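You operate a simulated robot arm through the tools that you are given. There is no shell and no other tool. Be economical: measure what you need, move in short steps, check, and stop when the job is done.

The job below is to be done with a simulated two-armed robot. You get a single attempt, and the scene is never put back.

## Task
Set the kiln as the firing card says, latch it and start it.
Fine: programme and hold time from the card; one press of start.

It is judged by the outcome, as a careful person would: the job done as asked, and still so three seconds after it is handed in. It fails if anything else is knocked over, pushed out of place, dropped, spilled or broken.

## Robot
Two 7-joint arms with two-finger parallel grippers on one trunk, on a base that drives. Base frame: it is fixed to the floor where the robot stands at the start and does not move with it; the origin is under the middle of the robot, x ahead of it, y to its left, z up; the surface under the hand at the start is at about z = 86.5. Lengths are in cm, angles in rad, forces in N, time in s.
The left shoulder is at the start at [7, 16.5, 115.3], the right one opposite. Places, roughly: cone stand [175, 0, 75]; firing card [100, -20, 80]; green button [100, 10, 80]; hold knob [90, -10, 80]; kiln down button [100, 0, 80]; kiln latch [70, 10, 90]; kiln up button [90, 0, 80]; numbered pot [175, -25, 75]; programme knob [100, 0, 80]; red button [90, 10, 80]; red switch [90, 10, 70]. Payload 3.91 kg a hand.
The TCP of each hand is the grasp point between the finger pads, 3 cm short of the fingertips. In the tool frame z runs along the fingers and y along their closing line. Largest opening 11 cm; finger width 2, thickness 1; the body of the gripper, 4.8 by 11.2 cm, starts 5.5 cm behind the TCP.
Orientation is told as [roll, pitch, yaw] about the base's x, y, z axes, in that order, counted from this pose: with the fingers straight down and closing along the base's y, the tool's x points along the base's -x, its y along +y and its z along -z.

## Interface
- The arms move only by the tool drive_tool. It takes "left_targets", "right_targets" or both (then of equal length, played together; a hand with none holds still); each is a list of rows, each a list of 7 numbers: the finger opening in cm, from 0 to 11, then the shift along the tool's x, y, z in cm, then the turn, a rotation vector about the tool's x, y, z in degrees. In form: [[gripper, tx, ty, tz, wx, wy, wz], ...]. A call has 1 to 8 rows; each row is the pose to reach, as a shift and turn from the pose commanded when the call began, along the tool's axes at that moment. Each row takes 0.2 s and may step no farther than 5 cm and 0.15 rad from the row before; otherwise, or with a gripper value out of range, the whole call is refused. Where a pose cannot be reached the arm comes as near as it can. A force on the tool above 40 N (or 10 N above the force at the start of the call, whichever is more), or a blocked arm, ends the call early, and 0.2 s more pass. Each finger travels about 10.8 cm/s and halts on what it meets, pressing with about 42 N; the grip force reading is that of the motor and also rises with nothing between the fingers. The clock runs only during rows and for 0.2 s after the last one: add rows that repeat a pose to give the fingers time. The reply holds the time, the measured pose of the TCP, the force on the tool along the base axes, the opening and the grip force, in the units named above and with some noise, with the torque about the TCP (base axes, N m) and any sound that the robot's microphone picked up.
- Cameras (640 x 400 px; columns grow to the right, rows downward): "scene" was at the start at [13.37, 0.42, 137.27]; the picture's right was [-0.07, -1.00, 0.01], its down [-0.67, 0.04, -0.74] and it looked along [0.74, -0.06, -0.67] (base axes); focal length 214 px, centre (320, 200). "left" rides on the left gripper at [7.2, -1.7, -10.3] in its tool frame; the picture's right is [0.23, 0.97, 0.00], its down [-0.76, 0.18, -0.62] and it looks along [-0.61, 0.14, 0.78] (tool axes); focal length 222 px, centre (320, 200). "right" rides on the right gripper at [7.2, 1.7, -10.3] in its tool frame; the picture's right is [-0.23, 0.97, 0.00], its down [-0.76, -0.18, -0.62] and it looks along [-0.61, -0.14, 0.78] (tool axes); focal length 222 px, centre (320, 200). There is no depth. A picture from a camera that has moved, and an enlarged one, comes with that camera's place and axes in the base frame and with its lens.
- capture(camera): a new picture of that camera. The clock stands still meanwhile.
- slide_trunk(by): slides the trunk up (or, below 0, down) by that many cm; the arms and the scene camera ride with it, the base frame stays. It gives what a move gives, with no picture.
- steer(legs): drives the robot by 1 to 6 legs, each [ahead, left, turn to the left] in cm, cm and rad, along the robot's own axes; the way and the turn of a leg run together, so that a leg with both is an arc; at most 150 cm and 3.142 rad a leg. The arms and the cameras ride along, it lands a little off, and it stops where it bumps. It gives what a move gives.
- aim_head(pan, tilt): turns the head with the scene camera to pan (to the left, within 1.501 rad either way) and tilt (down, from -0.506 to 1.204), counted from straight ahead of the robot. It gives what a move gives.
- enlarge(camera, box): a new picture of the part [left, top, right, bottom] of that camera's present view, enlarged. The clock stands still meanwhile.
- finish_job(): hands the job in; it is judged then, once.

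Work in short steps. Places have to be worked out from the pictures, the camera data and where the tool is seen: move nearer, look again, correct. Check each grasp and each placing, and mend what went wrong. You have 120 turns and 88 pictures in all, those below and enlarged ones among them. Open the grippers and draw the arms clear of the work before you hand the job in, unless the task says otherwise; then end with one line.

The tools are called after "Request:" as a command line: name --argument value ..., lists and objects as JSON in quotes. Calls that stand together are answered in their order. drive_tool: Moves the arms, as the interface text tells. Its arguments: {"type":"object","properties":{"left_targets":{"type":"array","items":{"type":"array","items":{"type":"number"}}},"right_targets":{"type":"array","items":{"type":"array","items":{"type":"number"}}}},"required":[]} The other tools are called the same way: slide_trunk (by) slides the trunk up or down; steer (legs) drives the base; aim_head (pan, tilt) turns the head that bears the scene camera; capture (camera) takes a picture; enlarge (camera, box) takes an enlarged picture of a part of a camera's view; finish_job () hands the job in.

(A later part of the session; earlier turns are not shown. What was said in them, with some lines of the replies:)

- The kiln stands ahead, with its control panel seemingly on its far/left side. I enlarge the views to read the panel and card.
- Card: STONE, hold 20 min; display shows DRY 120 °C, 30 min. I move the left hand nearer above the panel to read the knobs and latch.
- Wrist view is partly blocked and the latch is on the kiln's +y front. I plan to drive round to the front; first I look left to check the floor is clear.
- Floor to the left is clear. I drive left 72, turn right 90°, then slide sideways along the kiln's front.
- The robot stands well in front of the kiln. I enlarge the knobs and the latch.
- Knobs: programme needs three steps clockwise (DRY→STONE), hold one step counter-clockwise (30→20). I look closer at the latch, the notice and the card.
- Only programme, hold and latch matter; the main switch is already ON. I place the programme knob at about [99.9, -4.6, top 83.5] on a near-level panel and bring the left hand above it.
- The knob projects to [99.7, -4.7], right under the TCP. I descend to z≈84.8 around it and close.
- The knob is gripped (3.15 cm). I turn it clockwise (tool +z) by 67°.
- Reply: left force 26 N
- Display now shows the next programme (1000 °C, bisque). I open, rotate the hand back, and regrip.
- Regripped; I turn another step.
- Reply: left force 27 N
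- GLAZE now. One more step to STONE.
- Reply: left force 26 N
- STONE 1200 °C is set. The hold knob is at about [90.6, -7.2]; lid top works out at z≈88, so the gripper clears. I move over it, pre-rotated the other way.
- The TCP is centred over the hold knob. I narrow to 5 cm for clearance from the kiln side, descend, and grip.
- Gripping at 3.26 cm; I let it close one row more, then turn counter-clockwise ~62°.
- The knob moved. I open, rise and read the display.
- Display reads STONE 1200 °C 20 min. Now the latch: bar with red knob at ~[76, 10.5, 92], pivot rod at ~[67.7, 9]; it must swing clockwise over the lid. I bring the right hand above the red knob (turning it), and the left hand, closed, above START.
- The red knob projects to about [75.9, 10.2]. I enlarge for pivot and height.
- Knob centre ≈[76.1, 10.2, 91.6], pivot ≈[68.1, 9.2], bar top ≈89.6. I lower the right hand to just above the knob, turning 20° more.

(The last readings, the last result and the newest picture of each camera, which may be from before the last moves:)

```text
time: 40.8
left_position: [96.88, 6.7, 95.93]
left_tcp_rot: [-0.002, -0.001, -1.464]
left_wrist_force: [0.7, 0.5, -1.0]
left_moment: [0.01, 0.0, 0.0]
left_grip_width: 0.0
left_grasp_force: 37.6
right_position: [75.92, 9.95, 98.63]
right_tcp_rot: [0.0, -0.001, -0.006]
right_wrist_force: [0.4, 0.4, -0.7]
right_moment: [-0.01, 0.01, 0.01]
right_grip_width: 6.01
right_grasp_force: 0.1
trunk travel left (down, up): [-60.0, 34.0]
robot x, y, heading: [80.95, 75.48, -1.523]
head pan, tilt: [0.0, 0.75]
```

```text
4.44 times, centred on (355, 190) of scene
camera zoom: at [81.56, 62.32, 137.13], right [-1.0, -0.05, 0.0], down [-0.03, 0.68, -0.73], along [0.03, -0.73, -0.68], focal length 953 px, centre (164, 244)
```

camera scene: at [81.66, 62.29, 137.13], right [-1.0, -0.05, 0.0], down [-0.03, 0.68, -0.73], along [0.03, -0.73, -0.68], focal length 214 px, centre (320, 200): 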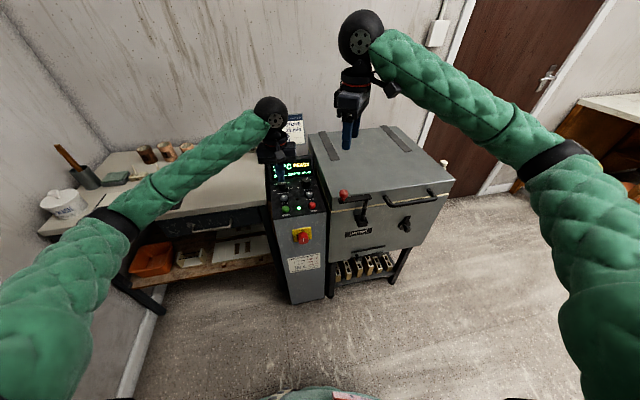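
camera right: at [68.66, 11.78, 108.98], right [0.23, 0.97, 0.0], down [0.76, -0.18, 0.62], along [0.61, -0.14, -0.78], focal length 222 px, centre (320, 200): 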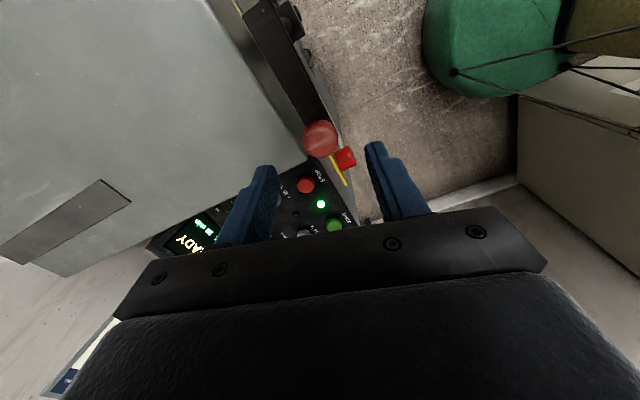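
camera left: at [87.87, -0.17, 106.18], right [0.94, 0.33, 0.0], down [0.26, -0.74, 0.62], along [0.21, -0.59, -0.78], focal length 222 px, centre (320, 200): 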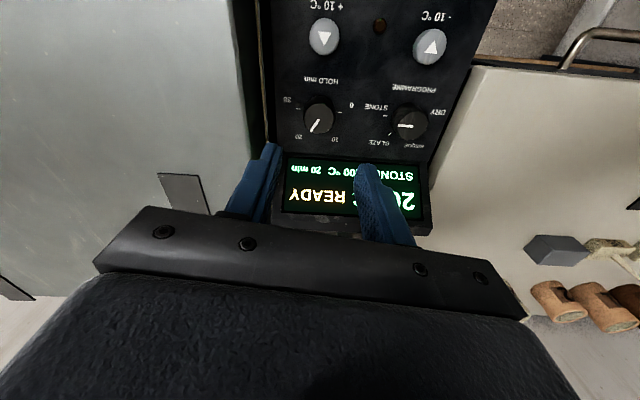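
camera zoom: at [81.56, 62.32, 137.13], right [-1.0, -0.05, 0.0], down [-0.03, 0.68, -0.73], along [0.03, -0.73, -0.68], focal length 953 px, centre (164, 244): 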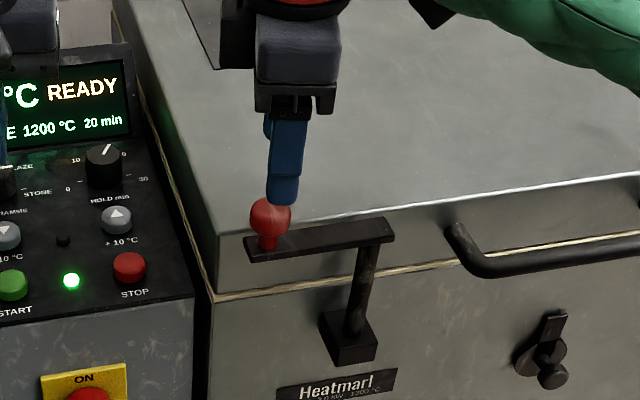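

Aligned. I descend to TCP z≈93.3 and close loosely around the knob.

Request:
drive_tool --right_targets '[[6, -0.1, 0.2, 3, 0, 0, 0], [6, -0.1, 0.2, 5.3, 0, 0, 0], [6, -0.1, 0.2, 5.3, 0, 0, 0], [4.5, -0.1, 0.2, 5.3, 0, 0, 0], [3.6, -0.1, 0.2, 5.3, 0, 0, 0], [3.6, -0.1, 0.2, 5.3, 0, 0, 0]]'

Request:
capture --camera "right"

Request:
enlarge --camera "scene" --box '[305, 145, 405, 235]'

```text
time: 42.2
left_position: [96.85, 6.67, 95.86]
left_tcp_rot: [-0.002, 0.0, -1.465]
left_wrist_force: [-0.5, -0.4, -0.3]
left_moment: [0.0, 0.02, -0.01]
left_grip_width: 0.0
left_grasp_force: 38.1
right_position: [76.1, 10.14, 93.16]
right_tcp_rot: [0.002, -0.001, -0.006]
right_wrist_force: [0.3, 0.5, 0.3]
right_moment: [0.02, -0.02, 0.03]
right_grip_width: 3.59
right_grasp_force: 0.1
trunk travel left (down, up): [-60.0, 34.0]
robot x, y, heading: [80.7, 75.95, -1.527]
head pan, tilt: [0.0, 0.75]
```

```text
50 pictures are left
camera right: at [68.78, 11.96, 103.54], right [0.23, 0.97, 0.0], down [0.76, -0.18, 0.62], along [0.61, -0.14, -0.78], focal length 222 px, centre (320, 200)
```

right: 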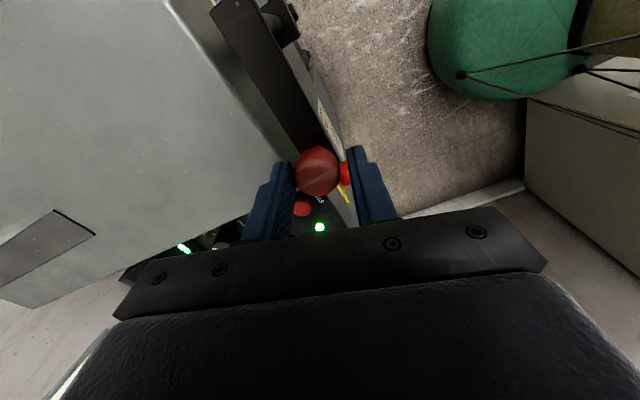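

```text
4.44 times, centred on (355, 190) of scene
camera zoom: at [81.55, 62.3, 137.12], right [-1.0, -0.05, 0.0], down [-0.03, 0.68, -0.73], along [0.03, -0.73, -0.68], focal length 953 px, centre (164, 244)
```

zoom: 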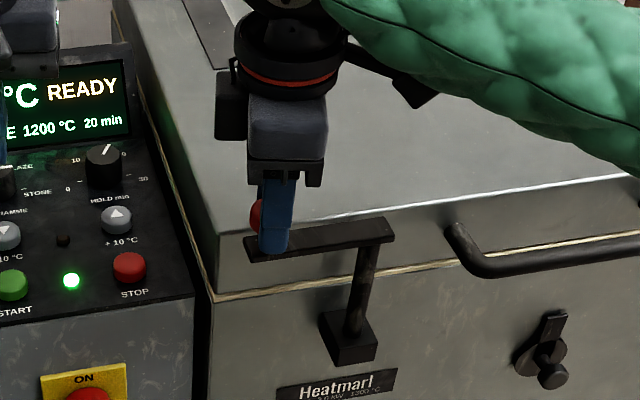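

The knob sits between the pads. I swing it along the arc, first 32°.

Request:
drive_tool --right_targets '[[3.6, -0.05, -1.12, 0, 0, 0, 8], [3.6, 0.05, -2.23, 0, 0, 0, 16], [3.6, 0.31, -3.32, 0, 0, 0, 24], [3.6, 0.71, -4.36, 0, 0, 0, 32]]'

Request:
capture --camera "right"

Request:
enlarge --camera "scene" --box '[305, 145, 405, 235]'

```text
time: 43.2
left_position: [96.89, 6.69, 96.03]
left_tcp_rot: [0.0, 0.002, -1.465]
left_wrist_force: [-0.3, -0.1, 0.8]
left_moment: [0.01, 0.0, 0.02]
left_grip_width: 0.0
left_grasp_force: 37.7
right_position: [75.32, 5.87, 92.99]
right_tcp_rot: [0.002, 0.0, -0.566]
right_wrist_force: [0.1, 0.0, 1.2]
right_moment: [0.04, 0.02, -0.01]
right_grip_width: 3.62
right_grasp_force: 0.4
trunk travel left (down, up): [-60.0, 34.0]
robot x, y, heading: [80.74, 76.02, -1.522]
head pan, tilt: [0.0, 0.75]
```

```text
48 pictures are left
camera right: at [70.18, 11.28, 103.49], right [0.71, 0.7, 0.0], down [0.55, -0.56, 0.62], along [0.44, -0.44, -0.78], focal length 222 px, centre (320, 200)
```

right: 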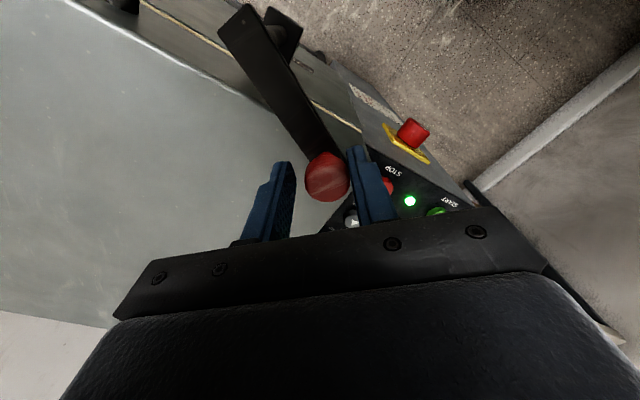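

```text
4.44 times, centred on (355, 190) of scene
camera zoom: at [81.55, 62.28, 137.12], right [-1.0, -0.05, 0.0], down [-0.03, 0.68, -0.73], along [0.03, -0.73, -0.68], focal length 953 px, centre (164, 244)
```

zoom: 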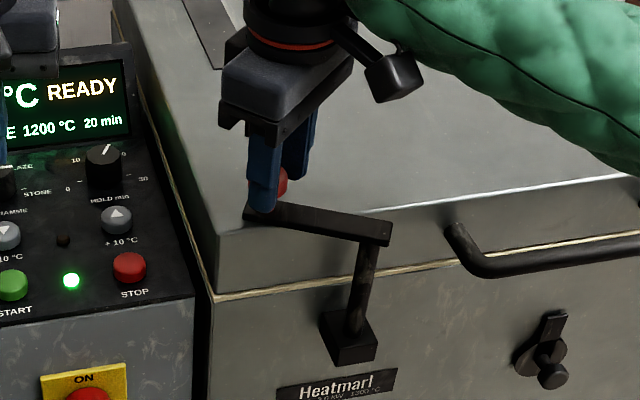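

The bar swings freely over the lid. The same relative arc repeats in the tool frame; I go another 56°.

Request:
drive_tool --right_targets '[[3.6, -0.05, -1.12, 0, 0, 0, 8], [3.6, 0.05, -2.23, 0, 0, 0, 16], [3.6, 0.31, -3.32, 0, 0, 0, 24], [3.6, 0.71, -4.36, 0, 0, 0, 32], [3.6, 1.26, -5.33, 0, 0, 0, 40], [3.6, 1.93, -6.22, 0, 0, 0, 48], [3.6, 2.72, -7.01, 0, 0, 0, 56]]'

Request:
capture --camera "right"

Request:
enlarge --camera "scene" --box '[305, 145, 405, 235]'

```text
time: 44.8
left_position: [96.95, 6.86, 96.0]
left_tcp_rot: [0.001, 0.001, -1.462]
left_wrist_force: [-0.2, -0.5, 0.4]
left_moment: [-0.01, 0.01, -0.01]
left_grip_width: 0.01
left_grasp_force: 37.9
right_position: [69.35, 1.47, 93.07]
right_tcp_rot: [-0.001, 0.002, -1.543]
right_wrist_force: [6.6, 12.0, -3.7]
right_moment: [0.3, -0.14, 0.28]
right_grip_width: 3.96
right_grasp_force: 3.4
trunk travel left (down, up): [-60.0, 34.0]
robot x, y, heading: [81.16, 75.27, -1.523]
head pan, tilt: [0.0, 0.75]
```

```text
46 pictures are left
camera right: at [70.8, 8.83, 103.49], right [0.98, -0.2, 0.0], down [-0.15, -0.77, 0.62], along [-0.12, -0.61, -0.78], focal length 222 px, centre (320, 200)
```

right: 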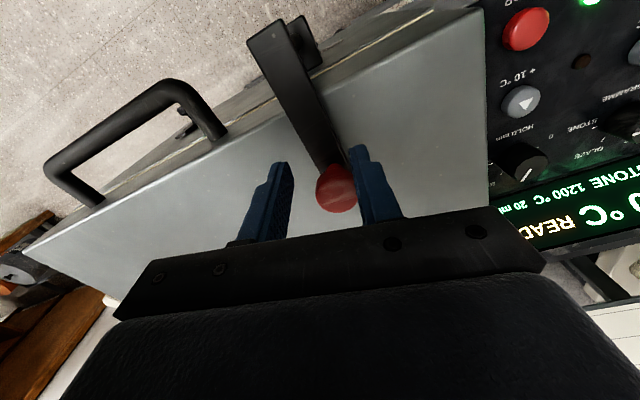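

```text
4.44 times, centred on (355, 190) of scene
camera zoom: at [81.64, 62.42, 137.12], right [-1.0, -0.05, 0.0], down [-0.03, 0.68, -0.73], along [0.03, -0.73, -0.68], focal length 953 px, centre (164, 244)
```

zoom: 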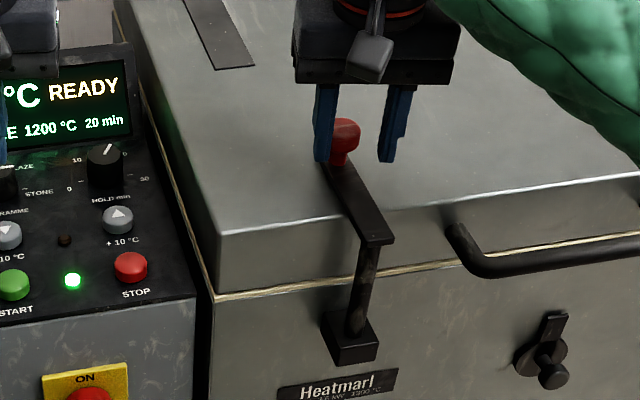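

The bar now lies over the lid; force rose, likely at its stop. I nudge 1.2 cm further to check.

Request:
drive_tool --right_targets '[[3.6, 0, -0.6, 0, 0, 0, 0], [3.6, 0, -1.2, 0, 0, 0, 0]]'

Request:
capture --camera "right"

```text
time: 45.4
left_position: [97.18, 6.8, 96.01]
left_tcp_rot: [-0.001, -0.002, -1.461]
left_wrist_force: [-0.1, -0.2, -0.8]
left_moment: [-0.02, 0.01, -0.01]
left_grip_width: 0.0
left_grasp_force: 37.6
right_position: [69.14, 1.53, 92.97]
right_tcp_rot: [0.002, 0.003, -1.53]
right_wrist_force: [18.7, 10.2, -1.2]
right_moment: [0.18, -0.53, 0.39]
right_grip_width: 4.59
right_grasp_force: 9.9
trunk travel left (down, up): [-60.0, 34.0]
robot x, y, heading: [80.75, 75.59, -1.521]
head pan, tilt: [0.0, 0.75]
stopped in row 2 (right hand): the force on the tool passed its limit at 42 N (the readings are from after the stop); the commanded pose is now the measured one
```

```text
44 pictures are left
camera right: at [70.3, 8.84, 103.51], right [0.98, -0.19, 0.0], down [-0.15, -0.77, 0.62], along [-0.11, -0.61, -0.78], focal length 222 px, centre (320, 200)
```

right: 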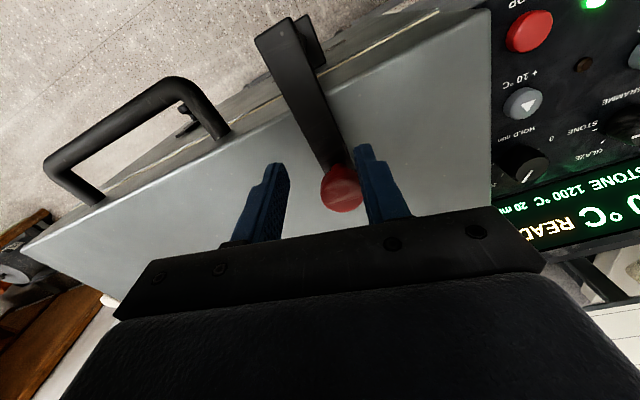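

It's at its hard stop, so latched. I open, lift clear and withdraw the right hand.

Request:
drive_tool --right_targets '[[6.5, 0, 0.3, 0, 0, 0, 0], [6.5, 0, 0.3, 0, 0, 0, 0], [6.5, 0, 0.3, -4, 0, 0, 0], [6.5, 0, 0.3, -8, 0, 0, 0], [6.5, 0, -4, -12, 0, 0, 0], [6.5, 0, -8, -16, 0, 0, 0], [6.5, 0, -12, -18, 0, 0, 0], [6.5, 0, -16, -20, 0, 0, 0]]'

Request:
enlarge --camera "scene" --box '[250, 135, 410, 235]'

Request:
capture --camera "left"

```text
refused: row 5 steps farther than a row can; nothing moved
```

```text
4.00 times, centred on (330, 185) of scene
camera zoom: at [81.76, 62.41, 137.15], right [-1.0, -0.05, 0.0], down [-0.03, 0.68, -0.73], along [0.03, -0.73, -0.68], focal length 858 px, centre (280, 260)
```

zoom: 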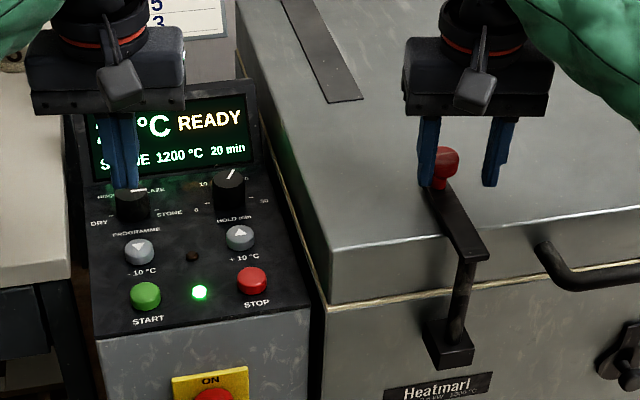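

```text
42 pictures are left
camera left: at [94.6, 13.87, 106.36], right [0.94, 0.33, 0.0], down [0.26, -0.74, 0.62], along [0.21, -0.59, -0.78], focal length 222 px, centre (320, 200)
```

left: 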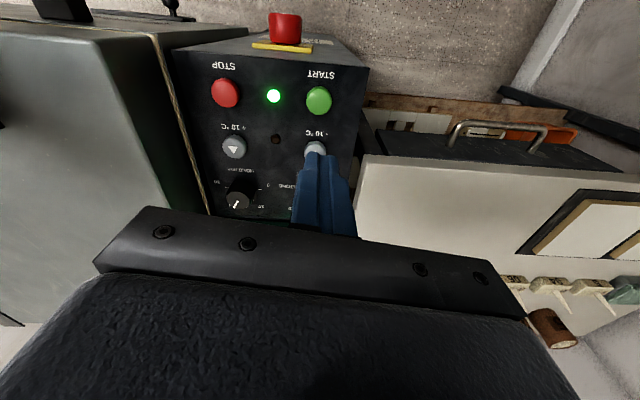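

Retry the withdrawal with smaller steps.

Request:
drive_tool --right_targets '[[6.5, 0, 0.3, 0, 0, 0, 0], [6.5, 0, 0.3, 0, 0, 0, 0], [6.5, 0, 0.3, -4, 0, 0, 0], [6.5, 0, 0.3, -8, 0, 0, 0], [6.5, 0, -2.5, -11, 0, 0, 0], [6.5, 0, -6, -14, 0, 0, 0], [6.5, 0, -10, -16, 0, 0, 0], [6.5, 0, -14, -18, 0, 0, 0]]'

Request:
enlarge --camera "scene" --box '[250, 135, 410, 235]'

```text
time: 47.2
left_position: [96.97, 6.88, 95.98]
left_tcp_rot: [-0.001, -0.002, -1.462]
left_wrist_force: [0.6, -0.3, -0.1]
left_moment: [-0.01, 0.0, -0.01]
left_grip_width: 0.0
left_grasp_force: 38.2
right_position: [54.56, 0.86, 110.48]
right_tcp_rot: [0.002, 0.003, -1.534]
right_wrist_force: [0.7, 0.1, 0.0]
right_moment: [0.02, -0.02, -0.02]
right_grip_width: 6.52
right_grasp_force: 0.0
trunk travel left (down, up): [-60.0, 34.0]
robot x, y, heading: [81.02, 75.71, -1.521]
head pan, tilt: [0.0, 0.75]
```

```text
4.00 times, centred on (330, 185) of scene
camera zoom: at [81.55, 62.4, 137.13], right [-1.0, -0.05, 0.0], down [-0.03, 0.68, -0.73], along [0.04, -0.73, -0.68], focal length 858 px, centre (280, 260)
```

zoom: 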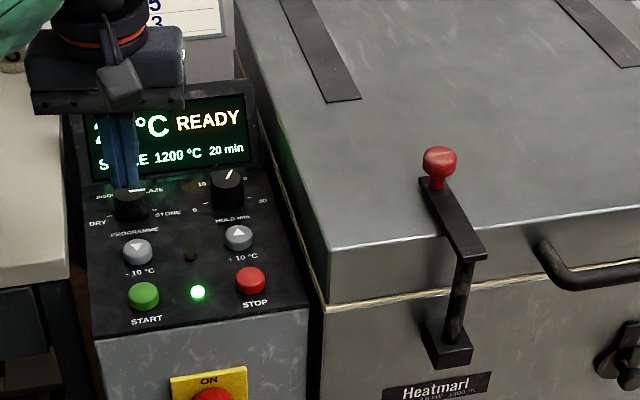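

The latch stays over the lid. Now align the closed left fingers over START (~[96.7, 7.6, 81]) and lower to ~2 cm above.

Request:
drive_tool --left_targets '[[0, 0.75, -0.2, 3, 0, 0, 0], [0, 0.75, -0.2, 7, 0, 0, 0], [0, 0.75, -0.2, 9.5, 0, 0, 0], [0, 0.75, -0.2, 9.5, 0, 0, 0]]'

Request:
capture --camera "left"

Request:
enlarge --camera "scene" --box '[255, 165, 335, 225]'

```text
time: 48.2
left_position: [96.66, 7.41, 86.45]
left_tcp_rot: [-0.001, -0.001, -1.46]
left_wrist_force: [0.4, 0.0, 0.7]
left_moment: [0.01, 0.01, 0.01]
left_grip_width: 0.01
left_grasp_force: 37.4
right_position: [54.57, 0.81, 110.49]
right_tcp_rot: [0.002, 0.003, -1.538]
right_wrist_force: [-0.4, 0.6, -1.2]
right_moment: [0.0, 0.0, 0.03]
right_grip_width: 6.51
right_grasp_force: 0.1
trunk travel left (down, up): [-60.0, 34.0]
robot x, y, heading: [80.59, 76.11, -1.523]
head pan, tilt: [0.0, 0.75]
```

```text
40 pictures are left
camera left: at [94.08, 14.46, 96.94], right [0.94, 0.33, 0.0], down [0.26, -0.74, 0.62], along [0.21, -0.59, -0.78], focal length 222 px, centre (320, 200)
```

left: 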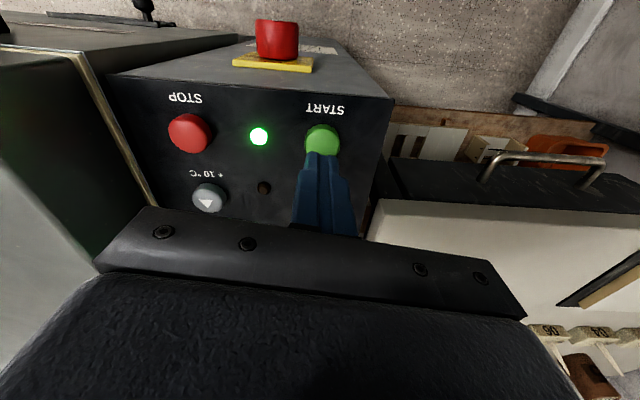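

```text
6.67 times, centred on (295, 195) of scene
camera zoom: at [81.57, 62.32, 137.13], right [-1.0, -0.05, 0.0], down [-0.03, 0.68, -0.73], along [0.03, -0.73, -0.68], focal length 1430 px, centre (487, 233)
```

zoom: 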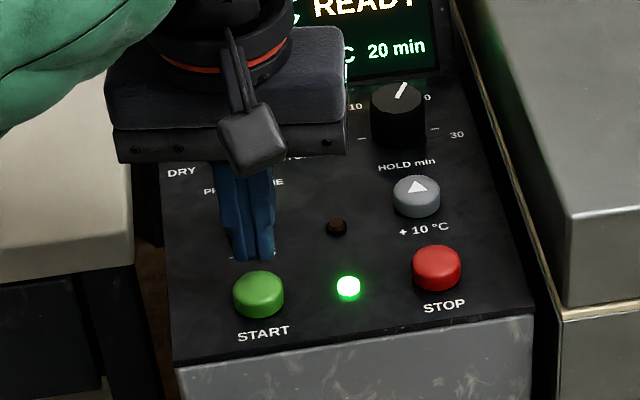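

Fingers are over START (button centre ≈[96.6, 7.8]). I press once, in one stroke, and lift.

Request:
drive_tool --left_targets '[[0, 0.35, 0, 1.5, 0, 0, 0], [0, 0.35, 0, 2.3, 0, 0, 0], [0, 0.35, 0, 2.8, 0, 0, 0], [0, 0.35, 0, 3.2, 0, 0, 0], [0, 0.35, 0, 1, 0, 0, 0], [0, 0.35, 0, -3.5, 0, 0, 0]]'

Request:
enlarge --camera "scene" --box '[255, 145, 355, 225]'

```text
time: 49.6
left_position: [96.73, 7.84, 90.32]
left_tcp_rot: [0.003, 0.0, -1.461]
left_wrist_force: [0.0, 0.2, -0.5]
left_moment: [-0.01, 0.01, -0.03]
left_grip_width: 0.0
left_grasp_force: 38.2
right_position: [54.51, 0.96, 110.53]
right_tcp_rot: [0.002, 0.004, -1.535]
right_wrist_force: [0.1, 1.0, 0.0]
right_moment: [-0.02, -0.02, 0.01]
right_grip_width: 6.51
right_grasp_force: 0.0
trunk travel left (down, up): [-60.0, 34.0]
robot x, y, heading: [80.96, 76.02, -1.523]
head pan, tilt: [0.0, 0.75]
heard: click
```

```text
5.00 times, centred on (305, 185) of scene
camera zoom: at [81.53, 62.4, 137.12], right [-1.0, -0.05, 0.0], down [-0.03, 0.68, -0.73], along [0.03, -0.73, -0.68], focal length 1072 px, centre (395, 275)
```

zoom: 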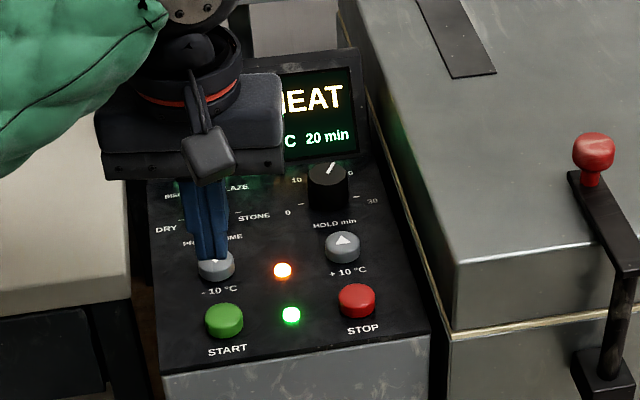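

A click, and the display shows HEAT. I lift and draw both arms clear, open the grippers, and check.

Request:
drive_tool --left_targets '[[0, 0, 0, -4, 0, 0, 0], [0, 0, 0, -8, 0, 0, 0], [3, 2, 3, -12, 0, 0, 0], [6, 4, 6, -15, 0, 0, 0], [8, 6, 9, -17, 0, 0, 0], [8, 8, 12, -19, 0, 0, 0], [8, 8, 12, -19, 0, 0, 0]]' --right_targets '[[6.5, 1, -3, -2, 0, 0, 0], [6.5, 2, -6, -4, 0, 0, 0], [8, 3, -9, -6, 0, 0, 0], [8, 4, -10, -8, 0, 0, 0], [8, 5, -10, -10, 0, 0, 0], [8, 6, -10, -10, 0, 0, 0], [8, 6, -10, -10, 0, 0, 0]]'

Request:
capture --camera "scene"

Request:
enlarge --camera "scene" --box '[250, 135, 410, 235]'

```text
refused: row 3 steps farther than a row can; nothing moved
```

```text
37 pictures are left
camera scene: at [81.53, 62.4, 137.12], right [-1.0, -0.05, 0.0], down [-0.03, 0.68, -0.73], along [0.03, -0.73, -0.68], focal length 214 px, centre (320, 200)
```

scene: 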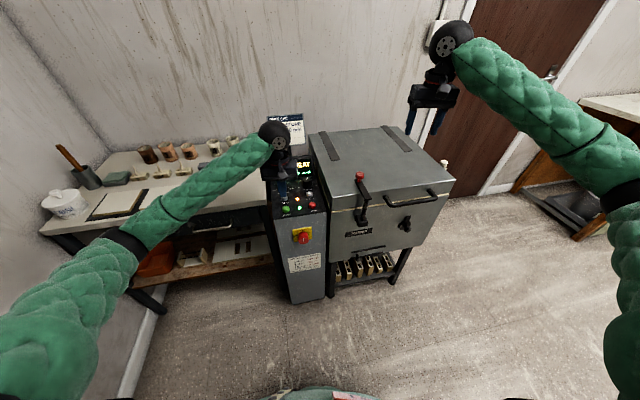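

```text
4.00 times, centred on (330, 185) of scene
camera zoom: at [81.53, 62.4, 137.12], right [-1.0, -0.05, 0.0], down [-0.03, 0.68, -0.73], along [0.03, -0.73, -0.68], focal length 858 px, centre (280, 260)
```

zoom: 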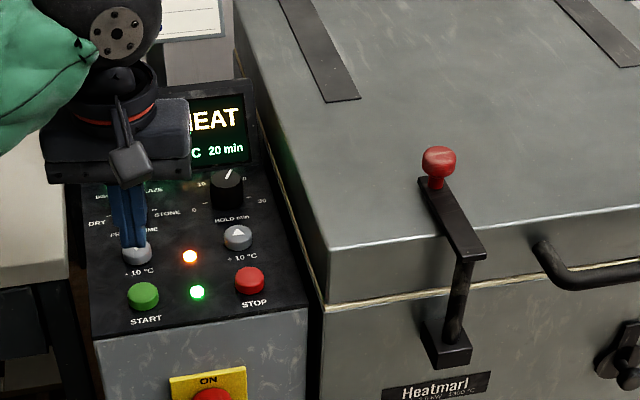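

Step size was too large; I withdraw with smaller rows.

Request:
drive_tool --left_targets '[[0, 0, 0, -4, 0, 0, 0], [0, 0, 0, -8, 0, 0, 0], [3, 1, 2, -11, 0, 0, 0], [6, 2, 4, -14, 0, 0, 0], [8, 4, 7, -16, 0, 0, 0], [8, 6, 10, -18, 0, 0, 0], [8, 6, 13, -19, 0, 0, 0]]'

Request:
enlarge --camera "scene" --box '[250, 135, 410, 235]'

```text
time: 51.2
left_position: [108.84, 15.37, 108.54]
left_tcp_rot: [0.0, 0.001, -1.463]
left_wrist_force: [0.9, -0.6, 0.7]
left_moment: [0.02, 0.01, -0.05]
left_grip_width: 8.0
left_grasp_force: 0.1
right_position: [54.64, 0.83, 110.61]
right_tcp_rot: [0.003, 0.003, -1.535]
right_wrist_force: [0.2, -0.2, -0.7]
right_moment: [0.01, 0.04, -0.03]
right_grip_width: 6.51
right_grasp_force: 0.0
trunk travel left (down, up): [-60.0, 34.0]
robot x, y, heading: [80.86, 75.68, -1.523]
head pan, tilt: [0.0, 0.75]
```

```text
4.00 times, centred on (330, 185) of scene
camera zoom: at [81.66, 62.35, 137.12], right [-1.0, -0.05, 0.0], down [-0.03, 0.68, -0.73], along [0.03, -0.73, -0.68], focal length 858 px, centre (280, 260)
```

zoom: 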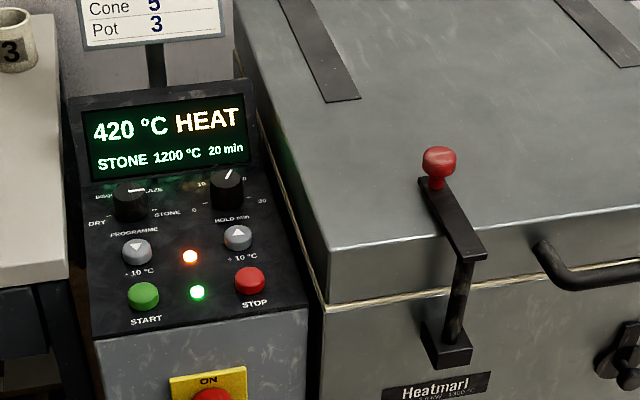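

The display reads STONE 1200 °C 20 min, HEAT, the latch lies over the lid, and both arms are clear. I hand in.

Request:
finish_job

```text
The job is handed in.
```

The kiln is set to STONE (1200 °C) with a 20 min hold as the card says, latched, and started with one press. The display showed HEAT when I handed the job in.
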